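You operate a simulated robot arm through the tools that you are given. There is no shell and no other tool.

The job below is to be done with a simulated robot arm. You get a single attempt, and the scene is never put back.

## Task
Soak the orange soak cartridge till the soak screen reads done.
Fine: stand it in the bath well, press the largest pod, then the smallest; drain it on the bath rack. Set down upright: what you pick out.
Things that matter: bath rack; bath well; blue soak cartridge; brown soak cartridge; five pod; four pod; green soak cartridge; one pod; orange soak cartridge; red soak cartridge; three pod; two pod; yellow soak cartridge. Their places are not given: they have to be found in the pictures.

The check looks at the end state, three seconds after you hand in, the way a careful person would. Anything else that was tipped, shoved, dropped, spilled or broken makes it a failure.

## Robot
A 7-joint arm with a fingered hand, fixed in place. Base frame: the origin is on the floor under the middle of its stand, x ahead of it, y to its left, z up; the work surface is at about z = 790. Units: mm, degrees, N and s.
It reaches about 1228 mm from its shoulder. Its first joint turns from -115.0 to 115.0 degrees. Payload 5 kg.
The TCP is the grasp point between the finger pads, 32 mm short of the fingertips. In the tool frame z runs along the fingers and y along their closing line. The gripper opens to 160 mm; its body begins 89 mm behind the TCP. The gripper is a hand of 4 fingers: y runs from the thumb to the fingers, the wrist lies at [0, 0, -267] in the tool frame, and closing takes about 1.5 s.
Orientation is told as [roll, pitch, yaw] about the base's x, y, z axes, in that order, counted from this pose: with the fingers straight down and closing along the base's y, the tool's x points along the base's -x, its y along +y and its z along -z.

## Interface
- The arm moves only by the tool move_arm. Its argument "steps" is a list of rows, each a list of 2 entries, a list of its own where there are three numbers: the shift along the tool's x, y, z in mm, then the turn, a rotation vector about the tool's x, y, z in degrees. In form: [[[dx, dy, dz], [ax, ay, az]], ...]. A call has 1 to 20 rows; each row shifts and turns the commanded pose from where the row before left it, along the tool's axes as they then stand. "fingers" is the finger opening in mm, from 0 to 160, set as the call begins (left out, the last holds). A row lasts 0.2 s, in which the tool goes at most 50 mm and 8.6 degrees; a call with a longer step from one row to the next is refused whole, and so is a gripper value outside its range. A pose out of reach is approached as far as the arm can. The call stops where the force on the tool passes 40 N (or 10 N more than at its start, if that is more) or the arm is blocked; 0.2 s more then pass. The fingers move at their own pace (about 45 mm/s each) and stop on an object; they squeeze with about 33 N. The grip force told is the motor's: it shows also when the fingers shut on nothing. Time passes only in rows, and 0.2 s behind the last, so rows that do not move let the fingers close. The reply holds the time, the measured pose of the TCP, the force on the tool along the base axes, the opening and the grip force, in the units named above and with some noise, with the torque about the TCP (base axes, N m) and any sound that the robot's microphone picked up.
- Cameras (640 x 400 px; columns grow to the right, rows downward): "scene" is fixed at [53, 501.1, 1527.7]; the picture's right is [-0.43, -0.90, 0.00], its down [-0.54, 0.26, -0.80] and it looks along [0.73, -0.34, -0.60] (base axes); focal length 314 px, centre (320, 200). "wrist" rides on the gripper at [80, -4, -114] in the tool frame; the picture's right is [0.05, 1.00, 0.00], its down [-0.82, 0.04, -0.58] and it looks along [-0.58, 0.03, 0.82] (tool axes); focal length 265 px, centre (320, 200).
- snapshot(camera): a new picture of that camera. It takes no simulated time.
- move_column(by): slides the trunk up (or, below 0, down) by that many mm; the arm rides with it, the base frame stays. It gives what a move gives, with no picture.
- move_fingers(finger1, finger2, finger3, thumb_bend): sets how far each is bent, from 0 (flat) to 1 (curled in); at 0.3 the hand is open as for a grip, at 0.7 the pads meet at the TCP. One left out holds its place. A second passes; each finger stops where it meets its share of the squeeze, and holds until it gets a number again. A gripper value or a shape takes the hand back. It gives what a move gives, with no picture; readings hold the bend of each and the force on the fingers (four entries, about 0 where the hand has none), thumb and palm.
- set_grasp(shape): the hand has 4 fingers and takes this shape, open, in about a second: jaw (thumb against the fingers, like two jaws); tri (thumb and two fingers); tip (a fingertip pinch); poke (one finger out to press); point (the index stretched); flat (the hand flat); cup (the hand cupped); fist (a fist). The gripper value then closes the fingers along that shape, each until it touches; the sizes above hold for jaw. It gives what a move gives, with no picture.
- measure_at(camera, pixels): for up to 12 pixels [column, row] of the newest picture of that camera ("zoom" is the newest enlarged one), the place [x, y, z] in the base frame of the surface seen there, good to about 2 mm. It takes no simulated time.
- enlarge(camera, box): a new picture of the part [left, top, right, bottom] of that camera's present view, enlarged. It takes no simulated time.
- close_job(): hands the job in; it is judged then, once.

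Leave the gripper open and the arm clear of the work at the hand-in unless told otherwise.

The tools are called after "Call:" as name(argument=value, ...) on one line, values as JSON. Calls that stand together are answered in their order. move_arm: Moves the arm, as the interface text tells. Its arguments: {"type":"object","properties":{"steps":{"type":"array","items":{"type":"array"}},"fingers":{"type":"number"}},"required":["steps"]} The other tools are called the same way: move_column (by) moves the trunk up or down; set_grasp (shape) gives the hand a shape; move_fingers (finger1, finger2, finger3, thumb_bend) moves the fingers one by one; snapshot (camera) takes a picture; measure_at (camera, pixels) gives the place of the surface under pixels of a picture; enlarge (camera, box) takes an enlarged picture of a part of a camera's view; close_job () hands the job in.

At the start:

```text
t: 0.0
ee_pos: [717.9, -164.6, 1099.6]
tool_rot: [0.0, 0.1, 0.0]
contact_force: [0.4, 0.0, 1.0]
ft_torque: [-0.02, 0.0, -0.03]
width: 159.6
gripper_force: 0.1
shape: jaw
bend: [0.3, 0.3, 0.3, 0.3]
finger forces: [0.0, 0.1, 0.0, 0.0, 0.0, 0.1]
trunk travel left (down, up): [-550.0, 440.0]
```

scene: 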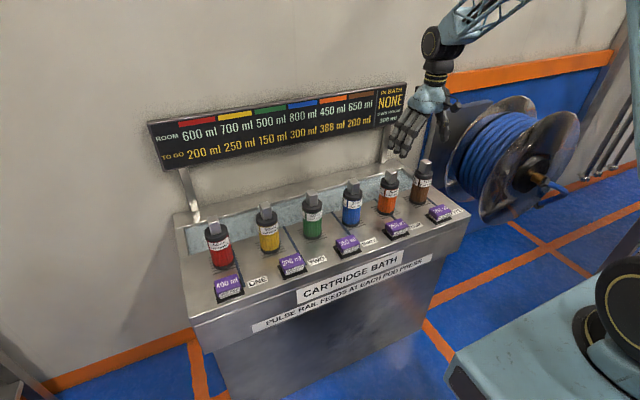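
wrist: 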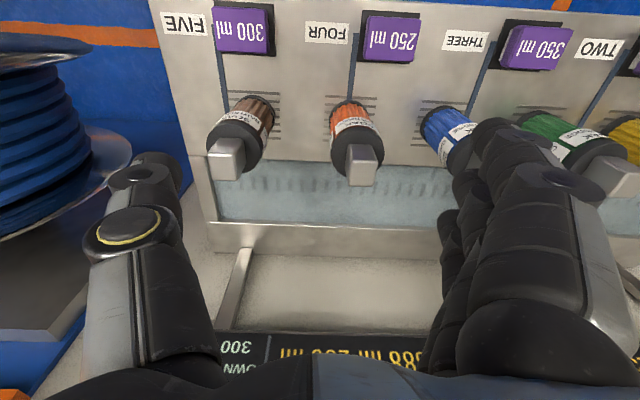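

I see a cartridge bath with five or six cartridges in a row, purple pods labelled in ml, and a screen behind them. I'll enlarge the screen, the cartridges and the pods to read the details.

Call:
enlarge(camera="scene", box=[140, 75, 420, 180])

Call:
enlarge(camera="scene", box=[180, 150, 480, 340])

Call:
snapshot(camera="wrist")

```text
2.29 times, centred on (280, 128) of scene
```

zoom: 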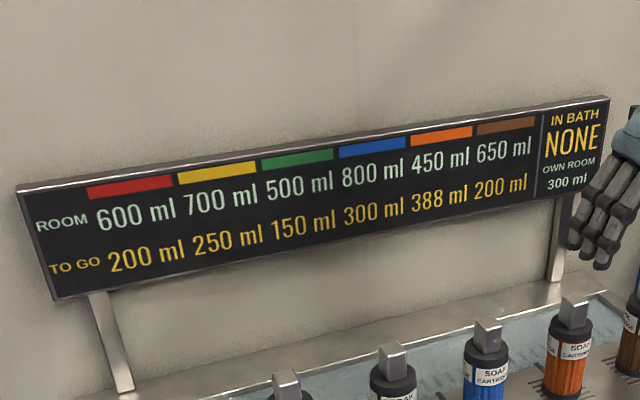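

```text
2.11 times, centred on (330, 245) of scene
```

zoom: 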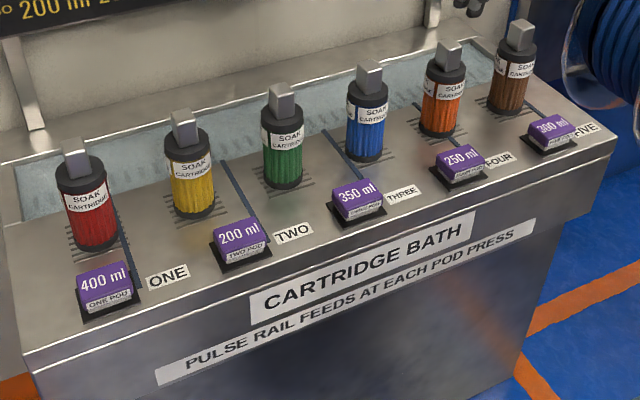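

```text
taken
```

wrist: 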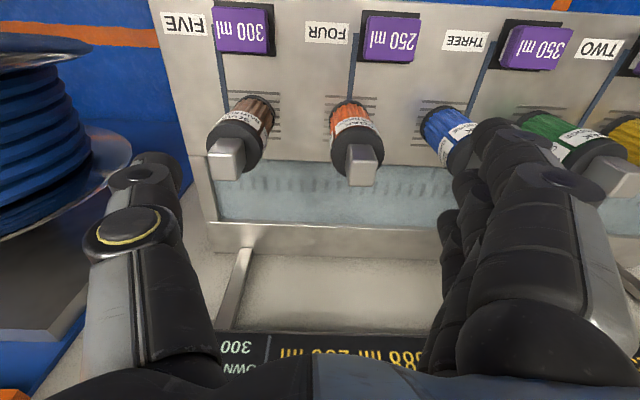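

The screen shows orange with 450 ml room and 388 ml to go, and nothing in the bath. The pods read ONE 400, TWO 200, THREE 350, FOUR 250 and FIVE 300, so the largest is ONE and the smallest is TWO. Next I'll measure the orange cartridge, the well and the pods in a new scene picture.

Call:
snapshot(camera="scene")

Call:
measure_at(camera="wrist", pixels=[[360, 165], [355, 135], [350, 112], [225, 158], [345, 205], [230, 200], [300, 180], [300, 235], [390, 38], [243, 30], [535, 45], [445, 140]])

Call:
enlarge(camera="scene", box=[340, 150, 470, 250])

Call:
enlarge(camera="wrist", box=[200, 80, 460, 250])

```text
taken
```

scene: 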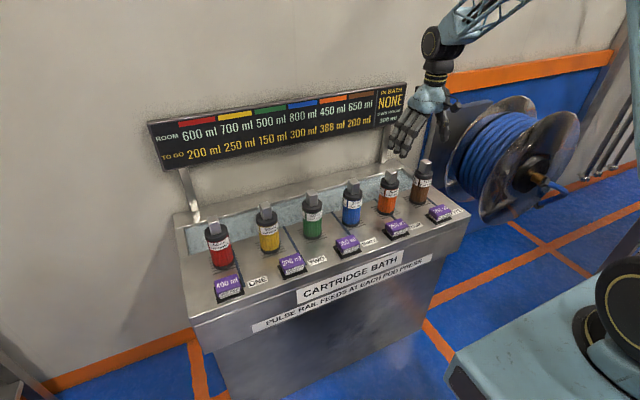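

```text
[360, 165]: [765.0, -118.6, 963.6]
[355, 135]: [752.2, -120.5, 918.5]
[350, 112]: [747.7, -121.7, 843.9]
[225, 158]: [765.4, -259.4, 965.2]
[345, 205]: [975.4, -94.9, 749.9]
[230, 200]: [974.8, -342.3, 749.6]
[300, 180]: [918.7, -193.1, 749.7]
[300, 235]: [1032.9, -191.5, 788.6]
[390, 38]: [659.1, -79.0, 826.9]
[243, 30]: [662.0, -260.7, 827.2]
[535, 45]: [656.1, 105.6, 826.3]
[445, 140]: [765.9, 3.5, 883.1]
```

```text
4.00 times, centred on (405, 200) of scene
```

zoom: 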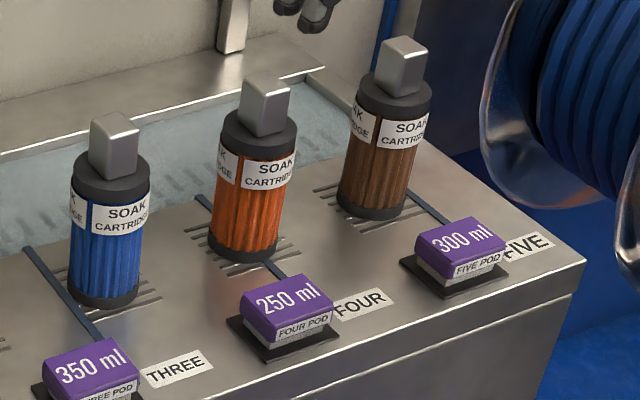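

```text
2.35 times, centred on (330, 165) of wrist
```

zoom: 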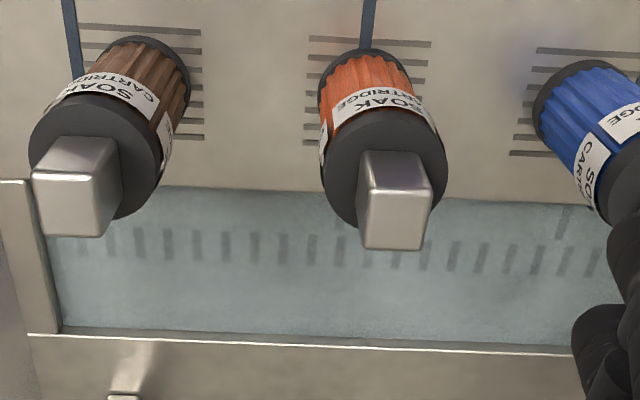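

The well floor or water surface is at about z 750 and the rack surface should be near 790. I'll measure the orange cartridge's tab edges, its base and the well edges on the enlarged wrist view.

Call:
measure_at(camera="zoom", pixels=[[365, 155], [425, 157], [370, 240], [415, 242], [362, 200], [430, 200], [345, 130], [425, 130], [365, 60], [320, 120], [440, 160], [335, 200]])

Call:
measure_at(camera="wrist", pixels=[[280, 158], [280, 168], [280, 215], [280, 222], [280, 228], [280, 250], [400, 155], [400, 168], [400, 215], [210, 215], [220, 216], [400, 228]])

Call:
measure_at(camera="scene", pixels=[[226, 281], [229, 290], [291, 261], [293, 270], [221, 250], [268, 240], [214, 226], [265, 207], [311, 196], [352, 186], [391, 177], [425, 166]])

```text
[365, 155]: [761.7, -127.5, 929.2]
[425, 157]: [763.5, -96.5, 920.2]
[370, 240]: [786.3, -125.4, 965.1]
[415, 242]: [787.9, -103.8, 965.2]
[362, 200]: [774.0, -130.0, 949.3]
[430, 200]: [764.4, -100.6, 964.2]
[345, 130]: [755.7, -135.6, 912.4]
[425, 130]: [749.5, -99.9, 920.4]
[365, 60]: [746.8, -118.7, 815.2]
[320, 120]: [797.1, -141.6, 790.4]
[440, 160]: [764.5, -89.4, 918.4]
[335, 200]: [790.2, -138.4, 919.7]
```

```text
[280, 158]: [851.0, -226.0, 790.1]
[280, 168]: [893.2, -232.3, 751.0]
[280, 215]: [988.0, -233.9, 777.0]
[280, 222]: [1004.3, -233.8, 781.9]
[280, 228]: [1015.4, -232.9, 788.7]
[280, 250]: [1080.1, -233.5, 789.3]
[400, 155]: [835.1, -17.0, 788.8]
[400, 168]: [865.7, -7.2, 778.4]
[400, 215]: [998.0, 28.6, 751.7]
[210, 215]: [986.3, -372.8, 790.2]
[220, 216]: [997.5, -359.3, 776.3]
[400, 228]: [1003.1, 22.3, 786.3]
```

```text
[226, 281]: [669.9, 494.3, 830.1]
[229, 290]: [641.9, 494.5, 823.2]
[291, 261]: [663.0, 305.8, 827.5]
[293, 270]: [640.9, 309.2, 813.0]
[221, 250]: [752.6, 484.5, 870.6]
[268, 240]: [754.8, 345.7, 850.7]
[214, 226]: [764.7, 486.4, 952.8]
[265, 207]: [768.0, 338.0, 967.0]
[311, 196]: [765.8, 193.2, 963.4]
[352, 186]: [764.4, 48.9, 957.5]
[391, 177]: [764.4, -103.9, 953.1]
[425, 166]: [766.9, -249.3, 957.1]
```

Cartridges stand at x≈776 and are about 130 mm tall, with a tab on top from z 920 to 965. The orange one is centred near y −114. The well spans x≈865 to 1005 with its floor at 750. I'll check where the screen and its posts are, so the hand stays clear of them.

Call:
measure_at(camera="scene", pixels=[[377, 131], [378, 90], [404, 84], [404, 122], [152, 122], [162, 167], [384, 155], [183, 175], [197, 215], [260, 125], [185, 245], [445, 180]])

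Call:
enlarge(camera="scene", box=[360, 70, 460, 200])

```text
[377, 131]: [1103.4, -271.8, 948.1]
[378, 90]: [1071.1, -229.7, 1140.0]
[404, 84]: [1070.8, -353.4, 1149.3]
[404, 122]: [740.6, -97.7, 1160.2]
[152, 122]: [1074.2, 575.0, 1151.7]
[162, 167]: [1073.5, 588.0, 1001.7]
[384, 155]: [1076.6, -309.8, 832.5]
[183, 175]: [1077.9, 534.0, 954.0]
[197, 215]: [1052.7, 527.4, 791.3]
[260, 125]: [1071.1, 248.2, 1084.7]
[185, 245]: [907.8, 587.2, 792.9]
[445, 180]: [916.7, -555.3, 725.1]
```

```text
3.08 times, centred on (410, 135) of scene
```

zoom: 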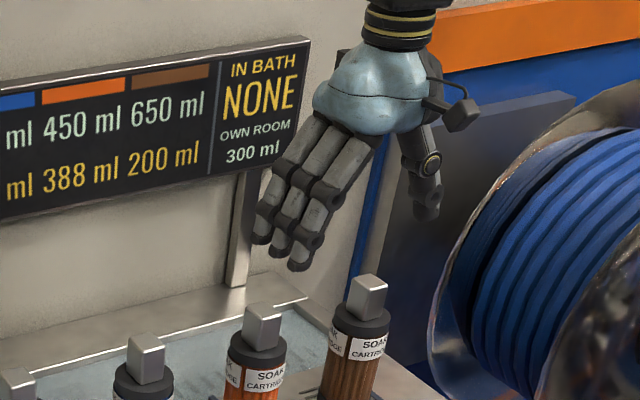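

The screen is at x≈1071, z 1000–1150, which is clear of a hand working at x≈935. I'll move above the orange cartridge's tab (776, −115) with the opening at 100 mm, staying high at z 1040.

Call:
move_arm(steps=[[[-14.5, 12.4, 0], [0, 0, 0]], [[-14.5, 12.4, 0], [0, 0, 0]], [[-14.5, 12.4, 10], [0, 0, 0]], [[-14.6, 12.4, 20], [0, 0, 0]], [[0, 0, 20], [0, 0, 0]], [[0, 0, 10], [0, 0, 0]], [[0, 0, 0], [0, 0, 0]]], fingers=100)

Call:
snapshot(camera="wrist")

Call:
snapshot(camera="scene")

```text
t: 1.6
ee_pos: [776.2, -114.1, 1039.6]
tool_rot: [0.0, 0.0, -0.1]
contact_force: [-0.6, -0.2, 0.9]
ft_torque: [-0.03, -0.01, -0.04]
width: 100.2
gripper_force: 0.1
shape: jaw
bend: [0.7, 0.7, 0.7, 0.68]
finger forces: [0.0, 0.0, 0.0, 0.0, 0.0, 0.0]
trunk travel left (down, up): [-550.0, 440.0]
```

```text
taken
```

wrist: 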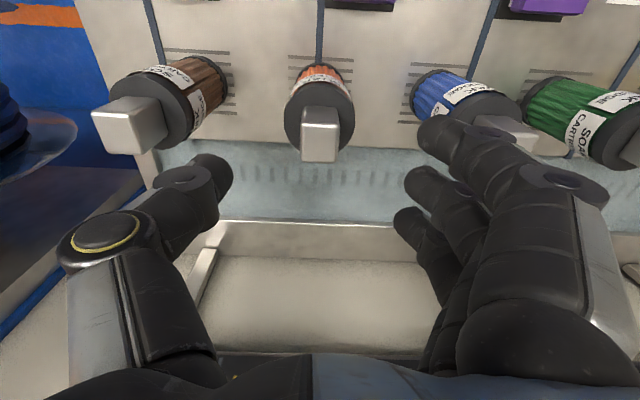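

```text
taken
```

scene: 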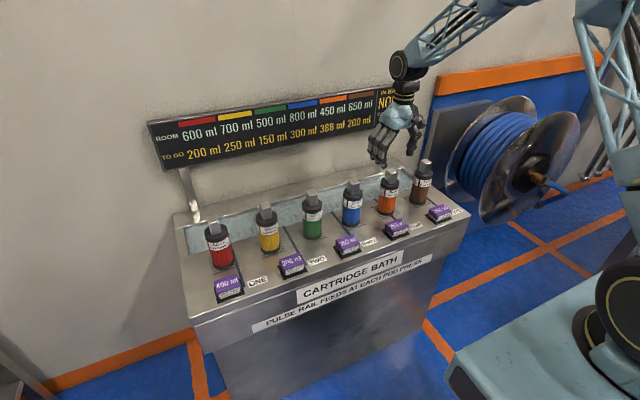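

The hand is now above the orange cartridge, with its tab at about (320, 135) in the wrist view between the open fingers. I'll measure the tab and cap edges from here to centre the grip.

Call:
enlarge(camera="wrist", box=[260, 50, 380, 180])

```text
3.08 times, centred on (320, 115) of wrist
```

zoom: 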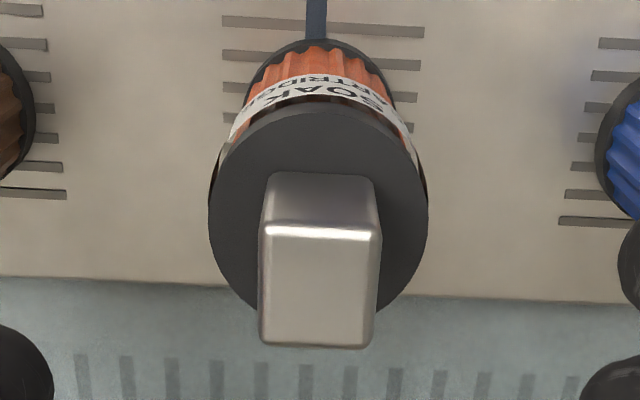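

I'll measure the tab corners and the cap's left and right edges in this enlarged view.

Call:
measure_at(camera="zoom", pixels=[[268, 240], [374, 245], [270, 338], [365, 342], [320, 290], [213, 215], [424, 215], [320, 118], [270, 190], [370, 190], [235, 285], [405, 285]])

```text
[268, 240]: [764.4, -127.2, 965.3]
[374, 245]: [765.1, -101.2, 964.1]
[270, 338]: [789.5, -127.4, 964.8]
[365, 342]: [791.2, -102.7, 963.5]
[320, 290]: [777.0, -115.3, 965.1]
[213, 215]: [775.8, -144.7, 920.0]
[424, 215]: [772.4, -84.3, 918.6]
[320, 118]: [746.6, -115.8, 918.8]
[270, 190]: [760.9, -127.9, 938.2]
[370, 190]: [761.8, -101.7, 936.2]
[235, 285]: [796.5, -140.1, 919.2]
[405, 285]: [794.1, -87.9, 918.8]
```

The tab is centred at (776.5, −114.5), its top is at 965 and the cap's top is at 919. The hand is already centred on it. I'll go straight down to TCP z≈960 and narrow the opening to 60, then look.

Call:
move_arm(steps=[[[0, -0.3, 20], [0, 0, 0]], [[0, 0, 20], [0, 0, 0]], [[0, 0, 20], [0, 0, 0]], [[0, 0, 12], [0, 0, 0]], [[0, 0, 8], [0, 0, 0]], [[0, 0, 0], [0, 0, 0]], [[0, 0, 0], [0, 0, 0]]], fingers=70)

Call:
snapshot(camera="wrist")

Call:
enlarge(camera="scene", box=[340, 100, 460, 230])

```text
t: 3.2
ee_pos: [777.1, -115.6, 960.5]
tool_rot: [0.0, 0.1, 0.0]
contact_force: [0.8, -0.7, 0.9]
ft_torque: [-0.02, -0.01, 0.05]
width: 70.8
gripper_force: 0.0
shape: jaw
bend: [0.73, 0.73, 0.73, 0.7]
finger forces: [0.0, 0.1, 0.0, 0.0, 0.0, 0.0]
trunk travel left (down, up): [-550.0, 440.0]
```

```text
taken
```

wrist: 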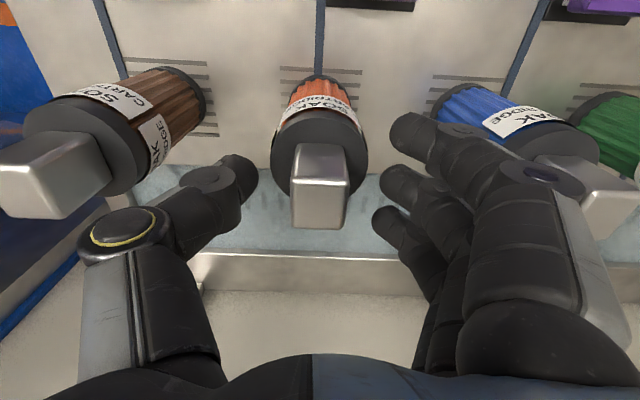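

```text
3.08 times, centred on (400, 165) of scene
```

zoom: 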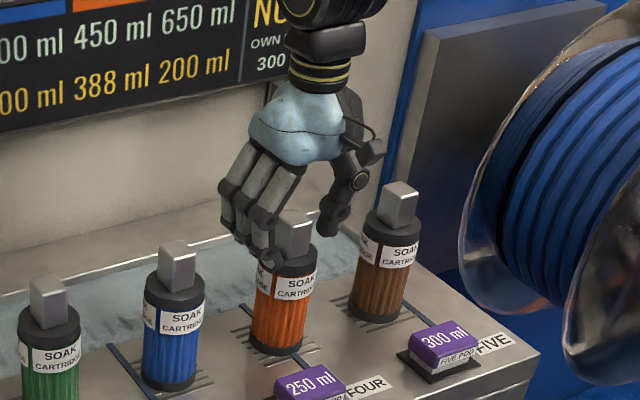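

The fingers straddle the tab, but the front fingertip, at about (268, 262) in the enlarged scene view, looks close to the cap's level. I'll measure the fingertip heights before closing.

Call:
measure_at(camera="zoom", pixels=[[268, 265], [265, 250], [245, 240], [228, 220], [328, 232], [335, 225], [297, 220], [282, 262]])

Call:
measure_at(camera="wrist", pixels=[[400, 130], [390, 180], [382, 218], [245, 175], [250, 168], [320, 190], [395, 140]])

```text
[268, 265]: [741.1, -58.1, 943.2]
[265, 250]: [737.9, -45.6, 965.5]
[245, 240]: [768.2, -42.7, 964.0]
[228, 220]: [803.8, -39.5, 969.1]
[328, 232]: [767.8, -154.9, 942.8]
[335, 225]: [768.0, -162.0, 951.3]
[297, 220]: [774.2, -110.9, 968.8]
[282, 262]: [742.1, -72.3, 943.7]
```

```text
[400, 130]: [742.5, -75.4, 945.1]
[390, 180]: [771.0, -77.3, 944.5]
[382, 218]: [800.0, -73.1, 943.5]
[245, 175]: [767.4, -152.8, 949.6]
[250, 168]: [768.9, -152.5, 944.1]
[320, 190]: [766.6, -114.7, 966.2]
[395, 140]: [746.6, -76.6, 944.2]
```

The fingertips sit at z≈940, above the cap, but the middle finger is at x≈771 and the thumb at 768, against a tab centre of 776.5. I'll shift 6 mm in +x and 5 mm down, then close on the tab.

Call:
move_arm(steps=[[[-6, 0.8, 5], [0, 0, 0]], [[0, 0, 0], [0, 0, 0]]], fingers=70)

Call:
move_arm(steps=[[[0, 0, 0], [0, 0, 0]], [[0, 0, 0], [0, 0, 0]], [[0, 0, 0], [0, 0, 0]], [[0, 0, 0], [0, 0, 0]], [[0, 0, 0], [0, 0, 0]], [[0, 0, 0], [0, 0, 0]], [[0, 0, 0], [0, 0, 0]]], fingers=10)

Call:
snapshot(camera="wrist")

Call:
enlarge(camera="scene", box=[340, 100, 460, 230])

```text
t: 3.8
ee_pos: [781.9, -114.1, 954.8]
tool_rot: [0.0, -0.1, 0.1]
contact_force: [0.3, 0.7, 0.0]
ft_torque: [0.0, 0.0, -0.06]
width: 70.8
gripper_force: 0.0
shape: jaw
bend: [0.73, 0.73, 0.73, 0.7]
finger forces: [0.0, 0.0, 0.0, 0.0, 0.0, 0.1]
trunk travel left (down, up): [-550.0, 440.0]
```

```text
t: 5.4
ee_pos: [782.2, -114.7, 954.7]
tool_rot: [-0.1, 0.0, 0.0]
contact_force: [-0.1, 0.2, 4.1]
ft_torque: [0.2, -0.06, -0.05]
width: 10.6
gripper_force: 32.7
shape: jaw
bend: [0.73, 0.71, 0.69, 0.7]
finger forces: [4.8, 19.5, 0.0, 0.0, 23.5, 0.0]
trunk travel left (down, up): [-550.0, 440.0]
```

```text
taken
```

wrist: 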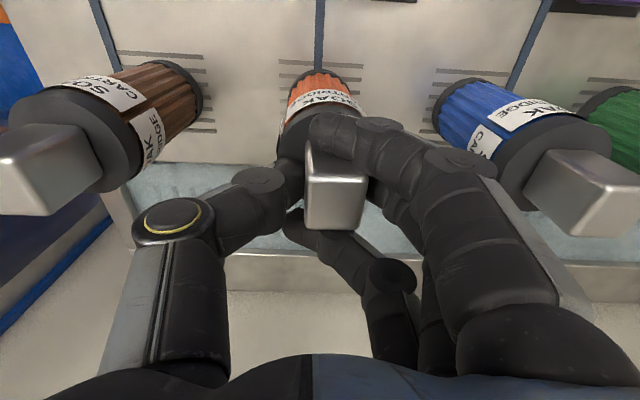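

```text
3.08 times, centred on (400, 165) of scene
```

zoom: 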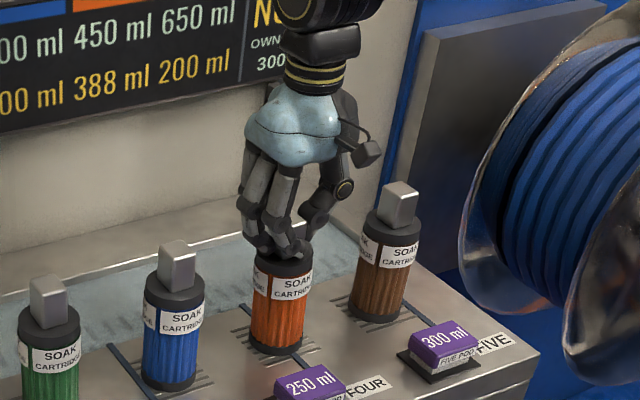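

The middle finger (19.5 N) and thumb (23.5 N) hold the tab, with finger 1 touching lightly. I'll lift slowly by 50 mm and check that the cartridge comes up straight.

Call:
move_arm(steps=[[[0, 0, -3], [0, 0, 0]], [[0, 0, -5], [0, 0, 0]], [[0, 0, -8], [0, 0, 0]], [[0, 0, -10], [0, 0, 0]], [[0, 0, -12], [0, 0, 0]], [[0, 0, -12], [0, 0, 0]], [[0, 0, 0], [0, 0, 0]]], fingers=10)

Call:
snapshot(camera="wrist")

Call:
enlarge(camera="scene", box=[340, 90, 460, 230])

```text
t: 7.0
ee_pos: [782.1, -114.8, 1005.1]
tool_rot: [-0.1, 0.1, -0.1]
contact_force: [-0.2, 0.0, -2.4]
ft_torque: [0.02, -0.02, 0.02]
width: 9.8
gripper_force: 33.2
shape: jaw
bend: [0.73, 0.71, 0.69, 0.7]
finger forces: [4.2, 18.7, 0.0, 0.0, 24.6, 0.0]
trunk travel left (down, up): [-550.0, 440.0]
```

```text
taken
```

wrist: 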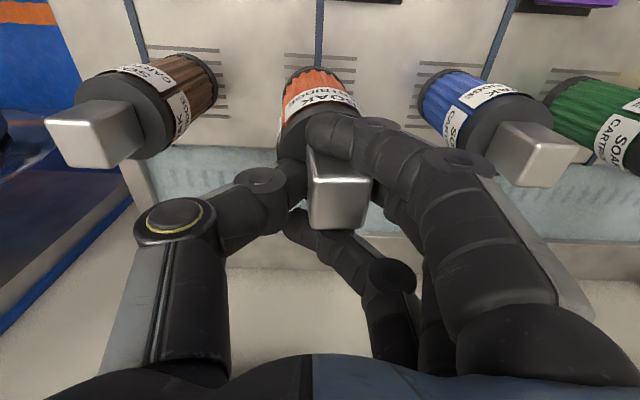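

```text
2.86 times, centred on (400, 160) of scene
```

zoom: 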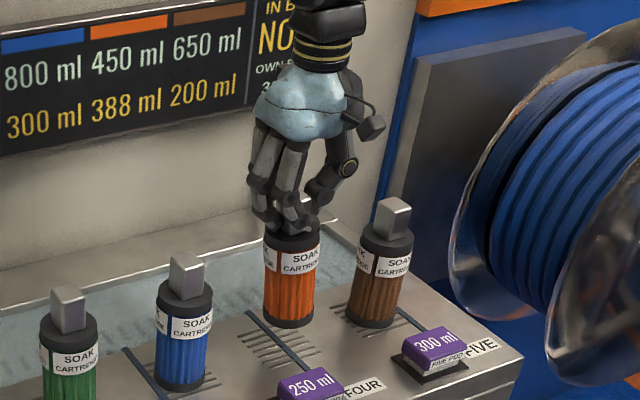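

The orange cartridge has lifted off straight, with its grooved slot showing below it. I'll check the cartridge's tab top and base heights, and the well's edges straight behind it.

Call:
measure_at(camera="zoom", pixels=[[290, 325], [268, 312], [312, 318], [290, 240], [230, 240], [200, 245], [150, 250], [330, 228], [215, 285], [20, 290], [20, 315]])

Call:
measure_at(camera="wrist", pixels=[[340, 205], [335, 225], [312, 205], [370, 205], [240, 148], [240, 155], [420, 152], [420, 165], [430, 235], [400, 215], [185, 195], [165, 200]])

```text
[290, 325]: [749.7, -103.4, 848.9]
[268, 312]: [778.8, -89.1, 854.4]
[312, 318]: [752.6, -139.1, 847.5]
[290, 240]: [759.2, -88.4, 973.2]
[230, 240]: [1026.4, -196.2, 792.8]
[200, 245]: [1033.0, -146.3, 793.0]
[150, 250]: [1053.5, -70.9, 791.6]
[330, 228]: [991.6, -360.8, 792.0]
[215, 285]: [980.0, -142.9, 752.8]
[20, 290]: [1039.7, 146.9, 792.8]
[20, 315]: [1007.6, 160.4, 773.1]
```

```text
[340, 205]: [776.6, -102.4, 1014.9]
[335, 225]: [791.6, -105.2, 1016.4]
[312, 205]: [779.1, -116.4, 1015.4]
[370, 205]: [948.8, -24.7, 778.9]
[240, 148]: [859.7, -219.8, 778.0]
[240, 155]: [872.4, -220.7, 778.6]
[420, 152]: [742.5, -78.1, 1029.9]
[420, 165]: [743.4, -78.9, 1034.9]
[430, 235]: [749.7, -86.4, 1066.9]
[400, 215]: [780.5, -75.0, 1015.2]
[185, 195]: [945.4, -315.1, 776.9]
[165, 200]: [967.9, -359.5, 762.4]
```

The cartridge's base is at about 850 and its tab top at 1015, so it rose with the hand. Some well points read z≈778 and others 750, so I'll enlarge the tab in the wrist view and the well in both views to understand the tilt and the floor.

Call:
enlarge(camera="wrist", box=[240, 60, 440, 260])

Call:
enlarge(camera="scene", box=[180, 150, 420, 260])

Call:
enlarge(camera="scene", box=[410, 155, 470, 220])

Call:
enlarge(camera="scene", box=[415, 158, 465, 212])

Call:
enlarge(camera="scene", box=[415, 155, 470, 215])

Call:
enlarge(camera="scene", box=[415, 155, 465, 210])

```text
2.00 times, centred on (340, 160) of wrist
```

zoom: 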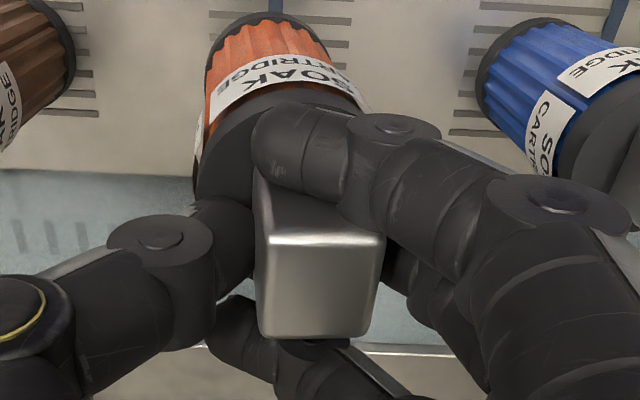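

```text
2.67 times, centred on (300, 205) of scene
```

zoom: 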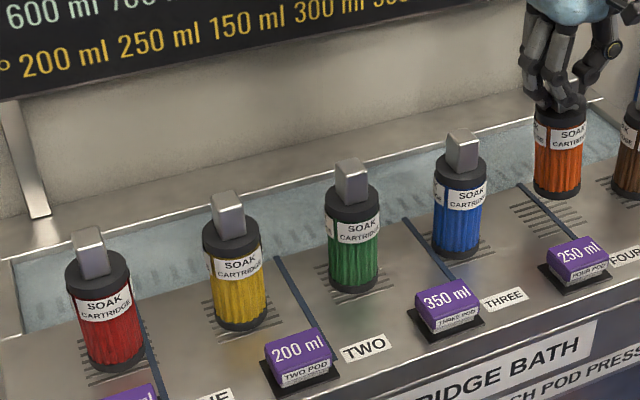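

```text
6.15 times, centred on (440, 188) of scene
```

zoom: 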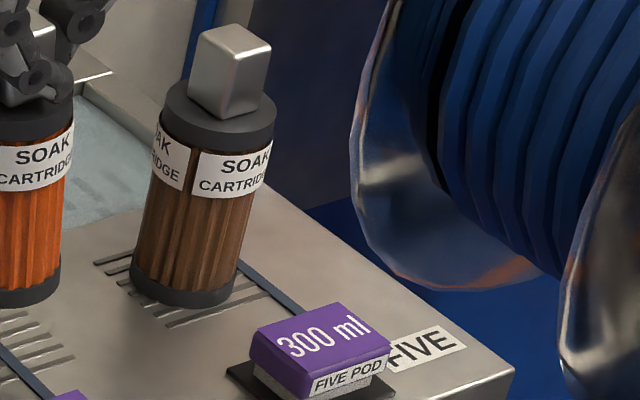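

```text
7.41 times, centred on (440, 185) of scene
```

zoom: 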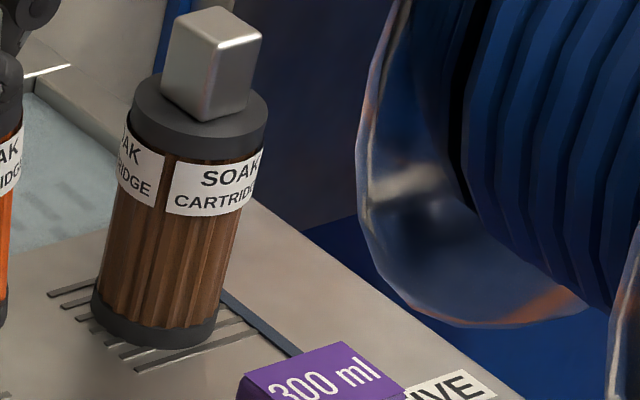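

```text
6.67 times, centred on (442, 185) of scene
```

zoom: 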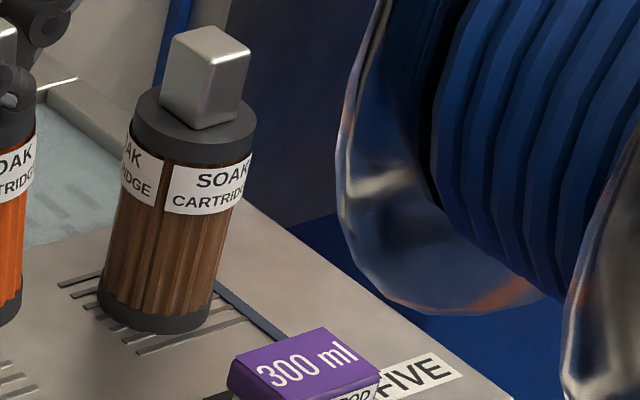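

```text
7.27 times, centred on (440, 182) of scene
```

zoom: 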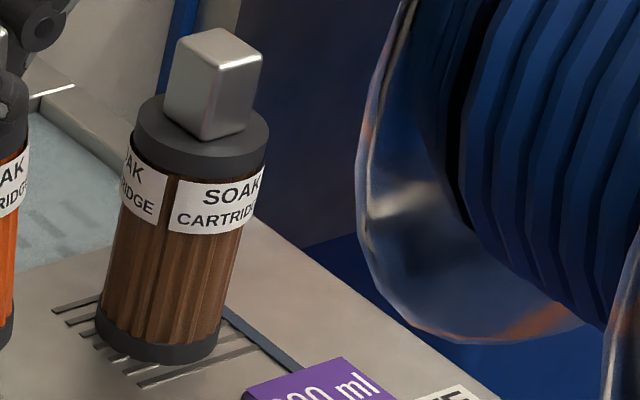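

The cartridge seems to lean slightly in the grip. I'll measure points down its front face in an enlarged scene view to get the tilt.

Call:
enlarge(camera="scene", box=[350, 120, 440, 215])

```text
4.21 times, centred on (395, 168) of scene
```

zoom: 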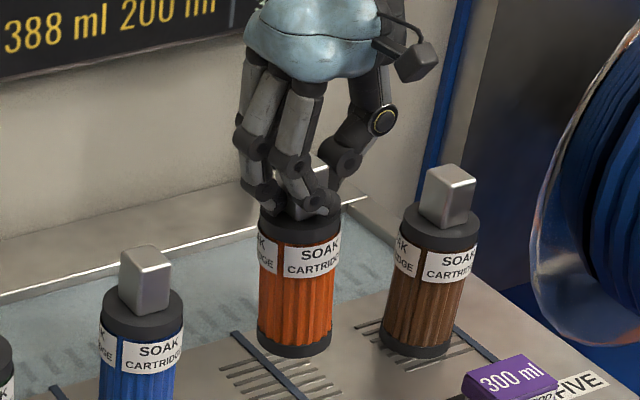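

I'll measure left and right edge points, at cap and base, for both the orange and the upright brown cartridge to compare.

Call:
measure_at(camera="zoom", pixels=[[262, 228], [262, 340], [338, 232], [327, 346], [300, 245], [296, 352], [404, 226], [384, 336], [475, 238], [446, 348], [440, 248], [418, 355]])

```text
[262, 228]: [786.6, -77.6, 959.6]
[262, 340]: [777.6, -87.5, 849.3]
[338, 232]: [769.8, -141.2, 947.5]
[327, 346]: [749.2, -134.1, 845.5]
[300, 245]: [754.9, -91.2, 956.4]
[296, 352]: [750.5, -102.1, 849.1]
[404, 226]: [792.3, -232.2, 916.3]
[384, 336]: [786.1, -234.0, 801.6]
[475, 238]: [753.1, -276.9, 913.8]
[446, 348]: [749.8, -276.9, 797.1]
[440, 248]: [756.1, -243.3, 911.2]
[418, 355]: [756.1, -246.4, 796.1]
```

Compared with brown, the orange one leans about 3.6° toward +y and 1.5° toward +x at the top. I'll turn the tool by −3.6° about its x and −1.5° about its y to stand it upright, then check.

Call:
move_arm(steps=[[[0, 0, 0], [-1.2, -0.5, 0]], [[0, 0, 0], [-1.2, -0.5, 0]], [[0, 0, 0], [-1.2, -0.5, 0]], [[0, 0, 0], [0, 0, 0]]], fingers=10)

Call:
enlarge(camera="scene", box=[350, 120, 440, 215])

```text
t: 8.0
ee_pos: [782.0, -113.9, 1005.0]
tool_rot: [3.6, -1.5, -0.1]
contact_force: [-0.9, -0.1, -3.4]
ft_torque: [-0.02, -0.01, 0.02]
width: 9.7
gripper_force: 33.0
shape: jaw
bend: [0.73, 0.71, 0.69, 0.7]
finger forces: [4.2, 18.5, 0.0, 0.0, 24.6, 0.1]
trunk travel left (down, up): [-550.0, 440.0]
```

```text
4.21 times, centred on (395, 168) of scene
```

zoom: 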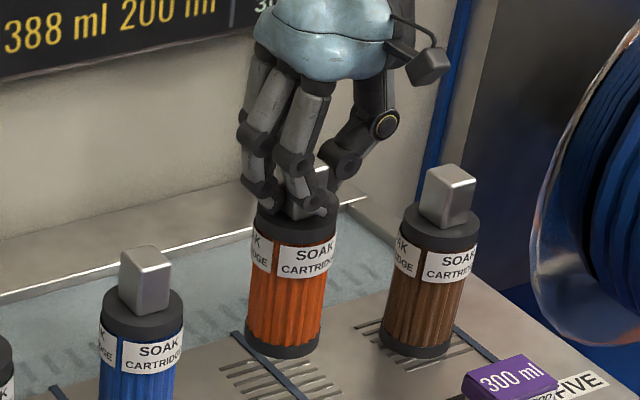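

The cartridge now matches its upright neighbours. I'll carry it 157 mm in +x over the well, easing in and out, staying level.

Call:
move_arm(steps=[[[-4, 0, 0.1], [0, 0, 0]], [[-9, 0, 0.2], [0, 0, 0]], [[-14, 0, 0.4], [0, 0, 0]], [[-18, 0, 0.5], [0, 0, 0]], [[-20, 0, 0.5], [0, 0, 0]], [[-20, 0, 0.5], [0, 0, 0]], [[-20, 0, 0.5], [0, 0, 0]], [[-18, 0, 0.5], [0, 0, 0]], [[-14, 0, 0.4], [0, 0, 0]], [[-10, 0, 0.3], [0, 0, 0]], [[-6, 0, 0.2], [0, 0, 0]], [[-4, 0, 0.1], [0, 0, 0]], [[0, 0, 0], [0, 0, 0]]], fingers=10)

Call:
snapshot(camera="scene")

Call:
snapshot(camera="wrist")

Call:
enlarge(camera="scene", box=[330, 90, 440, 215])

```text
t: 10.8
ee_pos: [939.1, -113.7, 1004.7]
tool_rot: [3.6, -1.5, -0.1]
contact_force: [0.1, -0.5, -2.7]
ft_torque: [-0.02, -0.03, 0.02]
width: 9.5
gripper_force: 32.8
shape: jaw
bend: [0.73, 0.71, 0.69, 0.7]
finger forces: [4.0, 18.7, 0.0, 0.0, 24.1, 0.1]
trunk travel left (down, up): [-550.0, 440.0]
```

```text
taken
```

scene: 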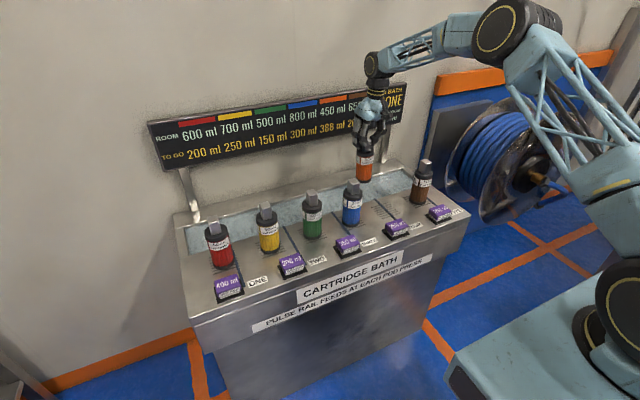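

```text
taken
```

wrist: 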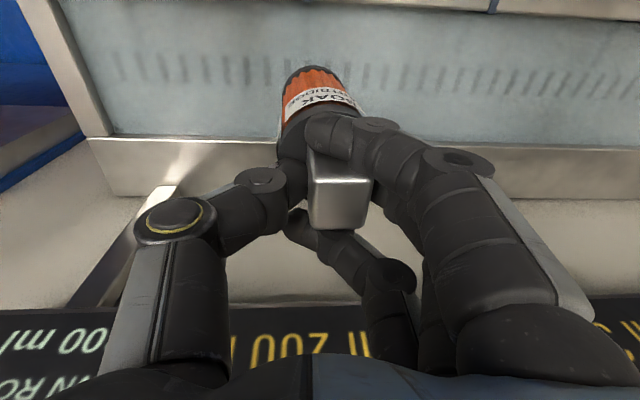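

```text
3.20 times, centred on (385, 152) of scene
```

zoom: 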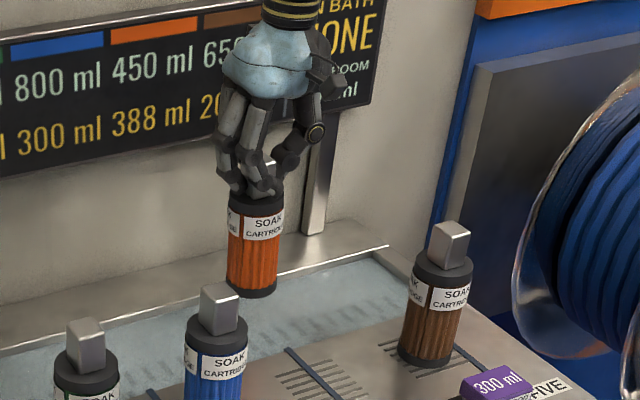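

The cartridge hangs over the well. I'll measure the well's front and back edges at this y, and the cartridge base, before lowering.

Call:
measure_at(camera="wrist", pixels=[[200, 14], [200, 20], [200, 30], [200, 70], [200, 100], [200, 128], [200, 136], [200, 142], [430, 20], [430, 80], [430, 140], [430, 150]])

Call:
measure_at(camera="zoom", pixels=[[228, 205], [228, 285], [286, 205], [276, 290], [256, 218], [254, 297], [330, 290], [310, 300], [300, 345], [288, 375]])

```text
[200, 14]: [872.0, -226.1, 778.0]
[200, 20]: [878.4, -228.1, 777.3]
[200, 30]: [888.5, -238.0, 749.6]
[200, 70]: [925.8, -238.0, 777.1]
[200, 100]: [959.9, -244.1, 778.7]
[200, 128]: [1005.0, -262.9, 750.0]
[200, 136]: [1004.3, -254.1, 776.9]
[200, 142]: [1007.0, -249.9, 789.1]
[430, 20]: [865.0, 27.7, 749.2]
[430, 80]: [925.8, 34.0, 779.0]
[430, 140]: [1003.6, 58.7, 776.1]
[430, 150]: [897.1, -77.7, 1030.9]
```

```text
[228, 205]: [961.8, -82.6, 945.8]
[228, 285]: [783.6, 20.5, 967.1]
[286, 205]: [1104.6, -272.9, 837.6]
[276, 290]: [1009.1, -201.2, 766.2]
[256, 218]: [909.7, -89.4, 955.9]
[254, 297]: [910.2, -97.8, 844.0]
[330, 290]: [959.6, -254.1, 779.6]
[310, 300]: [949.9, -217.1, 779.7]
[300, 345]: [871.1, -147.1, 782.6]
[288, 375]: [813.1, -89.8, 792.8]
```

The cartridge is centred over the well (x≈936, well 862–1005) and upright. I'll lower it 80 mm straight down, to about 10 mm above the floor.

Call:
move_arm(steps=[[[0.13, -0.3, 5], [0, 0, 0]], [[0.26, -0.63, 10], [0, 0, 0]], [[0.39, -0.95, 15], [0, 0, 0]], [[0.39, -0.95, 15], [0, 0, 0]], [[0.39, -0.95, 15], [0, 0, 0]], [[0.26, -0.63, 10], [0, 0, 0]], [[0.16, -0.38, 6], [0, 0, 0]], [[0.1, -0.25, 4], [0, 0, 0]], [[0, 0, 0], [0, 0, 0]]], fingers=10)

Call:
enlarge(camera="scene", box=[330, 90, 440, 215])

```text
t: 12.8
ee_pos: [940.2, -114.6, 923.0]
tool_rot: [3.6, -1.5, -0.1]
contact_force: [-0.2, -0.4, -3.0]
ft_torque: [0.0, -0.01, 0.0]
width: 9.3
gripper_force: 33.2
shape: jaw
bend: [0.73, 0.7, 0.69, 0.7]
finger forces: [4.0, 18.7, 0.0, 0.0, 23.9, 0.0]
trunk travel left (down, up): [-550.0, 440.0]
```

```text
3.20 times, centred on (385, 152) of scene
```

zoom: 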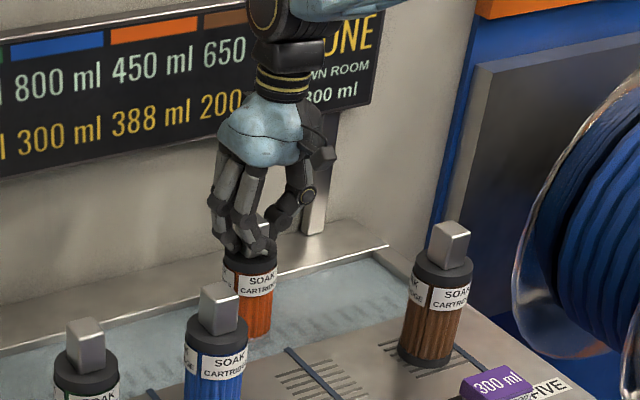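

The tool is at z 923 and the weight reading is steady at about −3 N. I'll lower in 1–1.5 mm rows until the floor is felt.

Call:
move_arm(steps=[[[0, -0.1, 1.5], [0, 0, 0]], [[0, -0.1, 1.5], [0, 0, 0]], [[0, -0.1, 1.5], [0, 0, 0]], [[0, -0.06, 1], [0, 0, 0]], [[0, 0, 0], [0, 0, 0]]], fingers=10)

```text
t: 14.0
ee_pos: [938.3, -114.2, 918.5]
tool_rot: [3.6, -1.5, -0.1]
contact_force: [0.5, -0.1, -3.3]
ft_torque: [0.0, -0.01, 0.01]
width: 9.5
gripper_force: 33.1
shape: jaw
bend: [0.73, 0.7, 0.69, 0.7]
finger forces: [3.9, 18.7, 0.1, 0.0, 24.0, 0.0]
trunk travel left (down, up): [-550.0, 440.0]
```

There is no contact yet at z 918.5. I'll continue down in 1 mm rows.

Call:
move_arm(steps=[[[0, -0.06, 1], [0, 0, 0]], [[0, -0.06, 1], [0, 0, 0]], [[0, -0.06, 1], [0, 0, 0]], [[0, 0, 0], [0, 0, 0]]], fingers=10)

```text
t: 15.0
ee_pos: [940.3, -114.3, 915.5]
tool_rot: [3.7, -1.5, -0.1]
contact_force: [0.2, -0.3, -2.1]
ft_torque: [-0.01, 0.01, -0.02]
width: 9.5
gripper_force: 33.0
shape: jaw
bend: [0.73, 0.7, 0.69, 0.7]
finger forces: [3.9, 18.8, 0.0, 0.0, 24.1, 0.0]
trunk travel left (down, up): [-550.0, 440.0]
```

The force is −2.1 N at z 915.5, so contact may be just starting. I'll go down 1 mm at a time and read it again.

Call:
move_arm(steps=[[[0, -0.06, 1], [0, 0, 0]], [[0, 0, 0], [0, 0, 0]]], fingers=10)

Call:
move_arm(steps=[[[0, -0.06, 1], [0, 0, 0]], [[0, 0, 0], [0, 0, 0]]], fingers=10)

```text
t: 15.6
ee_pos: [939.3, -115.3, 914.8]
tool_rot: [3.5, -1.5, -0.1]
contact_force: [-0.3, -0.3, 0.8]
ft_torque: [-0.01, 0.01, -0.01]
width: 9.5
gripper_force: 33.5
shape: jaw
bend: [0.73, 0.71, 0.69, 0.7]
finger forces: [4.0, 18.9, 0.0, 0.0, 26.0, 0.1]
trunk travel left (down, up): [-550.0, 440.0]
```

```text
t: 16.2
ee_pos: [938.8, -116.5, 914.5]
tool_rot: [3.6, -1.6, -0.1]
contact_force: [-0.7, -1.8, 7.2]
ft_torque: [0.02, 0.0, 0.01]
width: 9.8
gripper_force: 33.1
shape: jaw
bend: [0.73, 0.71, 0.69, 0.7]
finger forces: [4.1, 19.0, 0.0, 0.1, 29.5, 0.0]
trunk travel left (down, up): [-550.0, 440.0]
```

The cartridge now stands on the well floor (force up to +7 N). I'll open the fingers to 70 without moving the arm, then look.

Call:
move_arm(steps=[[[0, 0.03, -0.5], [0, 0, 0]], [[0, 0, 0], [0, 0, 0]], [[0, 0, 0], [0, 0, 0]], [[0, 0, 0], [0, 0, 0]], [[0, 0, 0], [0, 0, 0]], [[0, 0, 0], [0, 0, 0]], [[0, 0, 0], [0, 0, 0]]], fingers=70)

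Call:
snapshot(camera="wrist")

Call:
enlarge(camera="scene", box=[330, 90, 440, 215])

```text
t: 17.8
ee_pos: [939.7, -116.2, 914.7]
tool_rot: [3.5, -1.6, -0.1]
contact_force: [0.2, 1.0, -0.4]
ft_torque: [0.01, 0.0, 0.0]
width: 69.0
gripper_force: 0.0
shape: jaw
bend: [0.73, 0.73, 0.73, 0.7]
finger forces: [0.0, 0.0, 0.0, 0.0, 0.1, 0.1]
trunk travel left (down, up): [-550.0, 440.0]
```

```text
taken
```

wrist: 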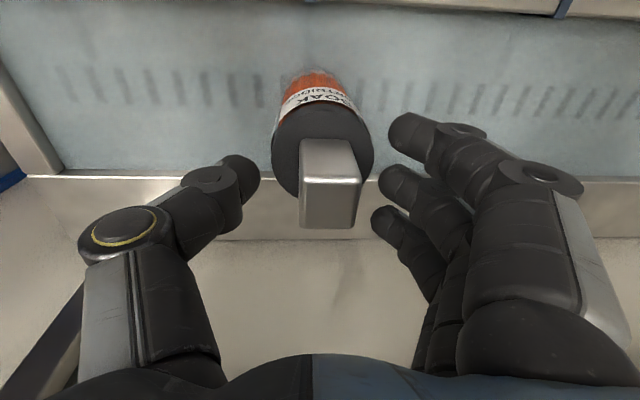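

```text
3.20 times, centred on (385, 152) of scene
```

zoom: 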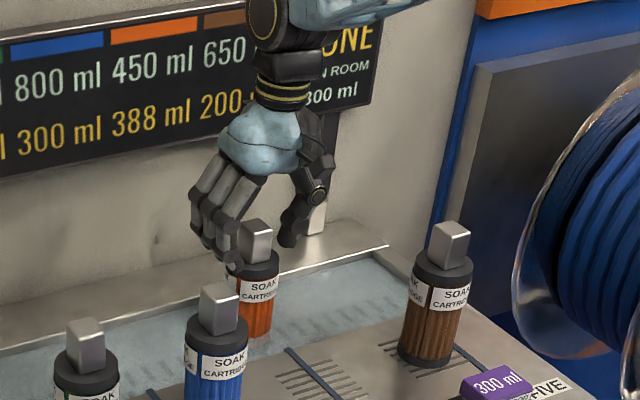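

The cartridge stands upright in the well with both sides of the tab free. I'll rise straight up 130 mm and undo the small tilt, then read the screen.

Call:
move_arm(steps=[[[-0.13, 0.3, -5], [0, 0, 0]], [[-0.26, 0.63, -10], [0, 0, 0]], [[-0.5, 1.26, -20], [0, 0, 0]], [[-0.5, 1.26, -20], [0, 0, 0]], [[-0.5, 1.26, -20], [0, 0, 0]], [[-0.65, 1.6, -25], [0, 0, 0]], [[-0.65, 1.6, -25], [0, 0, 0]], [[-0.4, 1, -15], [0, 0, 0]], [[0, 0, 0], [1.8, 0.75, 0]], [[0, 0, 0], [1.8, 0.75, 0]], [[0, 0, 0], [0, 0, 0]]], fingers=70)

Call:
snapshot(camera="scene")

Call:
enlarge(camera="scene", box=[330, 80, 440, 215])

Call:
snapshot(camera="wrist")

```text
t: 20.2
ee_pos: [939.3, -114.4, 1054.9]
tool_rot: [-0.1, -0.1, 0.0]
contact_force: [0.2, 0.0, -0.3]
ft_torque: [0.02, 0.0, -0.03]
width: 69.4
gripper_force: 0.0
shape: jaw
bend: [0.73, 0.73, 0.73, 0.7]
finger forces: [0.0, 0.1, 0.0, 0.1, 0.0, 0.0]
trunk travel left (down, up): [-550.0, 440.0]
```

```text
taken
```

scene: 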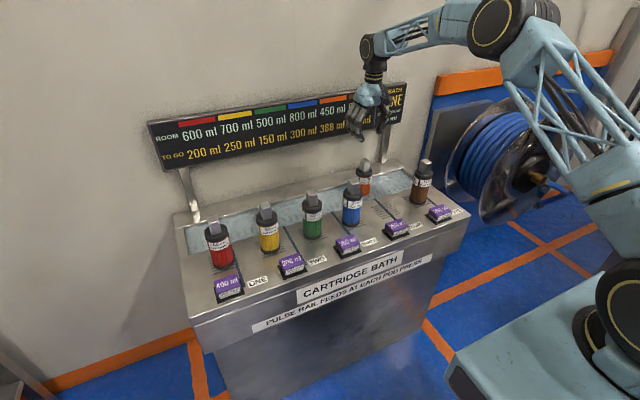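

```text
2.96 times, centred on (385, 148) of scene
```

zoom: 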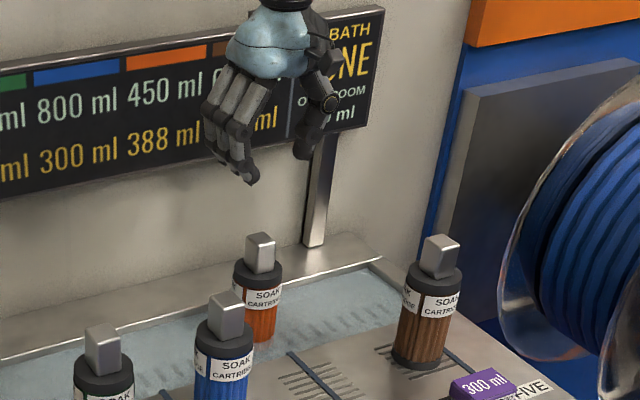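

```text
taken
```

wrist: 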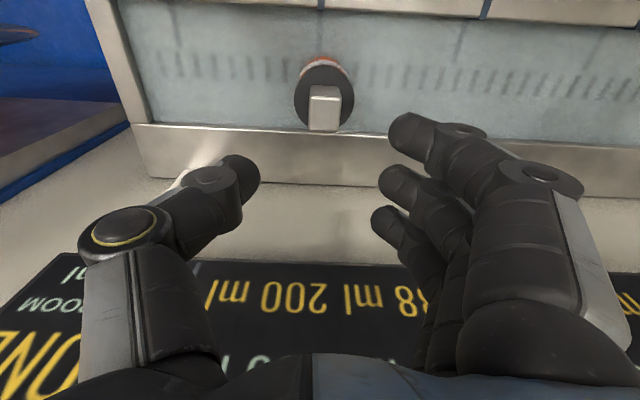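

The cartridge stands upright in the well and is clear of everything. I'll move the arm high over the rack toward pod ONE (about x 670, y 490), so that the whole screen can be read.

Call:
move_arm(steps=[[[5, 10, 0], [0, 0, 0]], [[10, 22, 0], [0, 0, 0]], [[15, 34, 0], [0, 0, 0]], [[16, 38, 0], [0, 0, 0]], [[17, 40, 0], [0, 0, 0]], [[17, 40, 0], [0, 0, 0]], [[17, 40, 0], [0, 0, 0]], [[17, 40, 0], [0, 0, 0]], [[17, 40, 0], [0, 0, 0]], [[17, 40, 0], [0, 0, 0]], [[17, 40, 0], [0, 0, 0]], [[17, 40, 0], [0, 0, 0]], [[17, 40, 0], [0, 0, 0]], [[17, 40, 0], [0, 0, 0]], [[17, 40, 0], [0, 0, 0]], [[17, 35, 0], [0, 0, 0]], [[10, 18, 0], [0, 0, 0]], [[4, 7, 0], [0, 0, 0]], [[0, 0, 0], [0, 0, 0]]], fingers=70)

Call:
snapshot(camera="scene")

Call:
enlarge(camera="scene", box=[140, 75, 420, 180])

Call:
snapshot(camera="wrist")

```text
t: 24.2
ee_pos: [675.7, 490.8, 1055.5]
tool_rot: [0.0, 0.0, -0.1]
contact_force: [-0.6, 0.7, 0.1]
ft_torque: [0.01, -0.04, -0.02]
width: 69.8
gripper_force: 0.0
shape: jaw
bend: [0.73, 0.73, 0.73, 0.7]
finger forces: [0.1, 0.0, 0.0, 0.0, 0.1, 0.0]
trunk travel left (down, up): [-550.0, 440.0]
```

```text
taken
```

scene: 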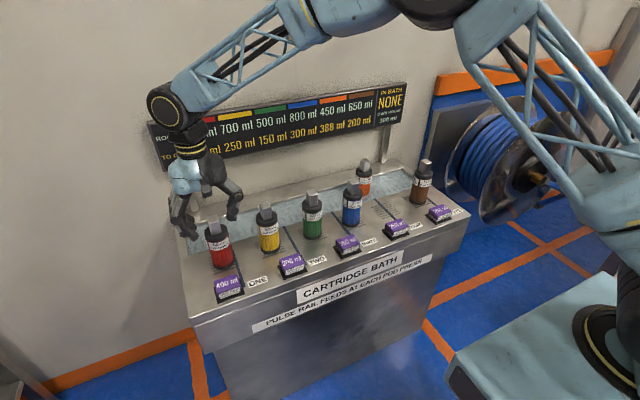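

```text
2.29 times, centred on (280, 128) of scene
```

zoom: 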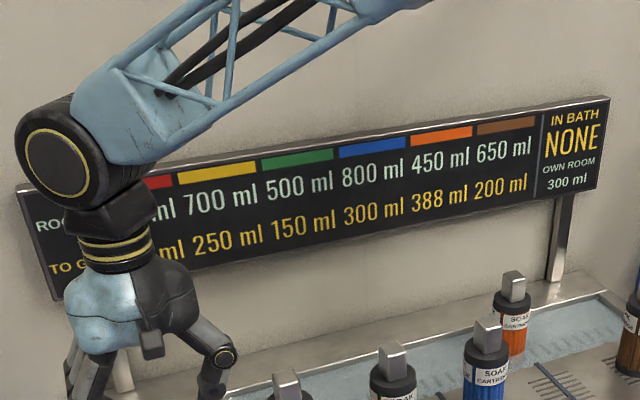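

```text
taken
```

wrist: 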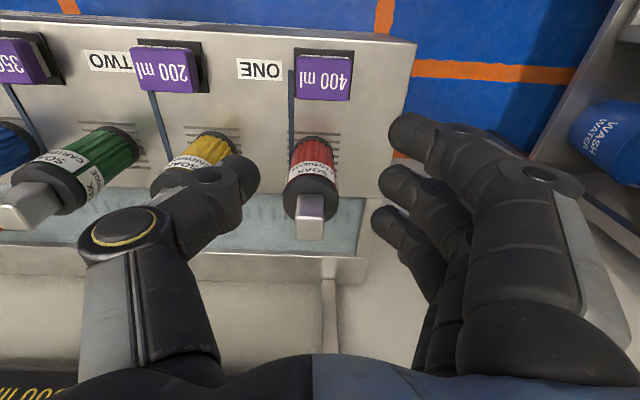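

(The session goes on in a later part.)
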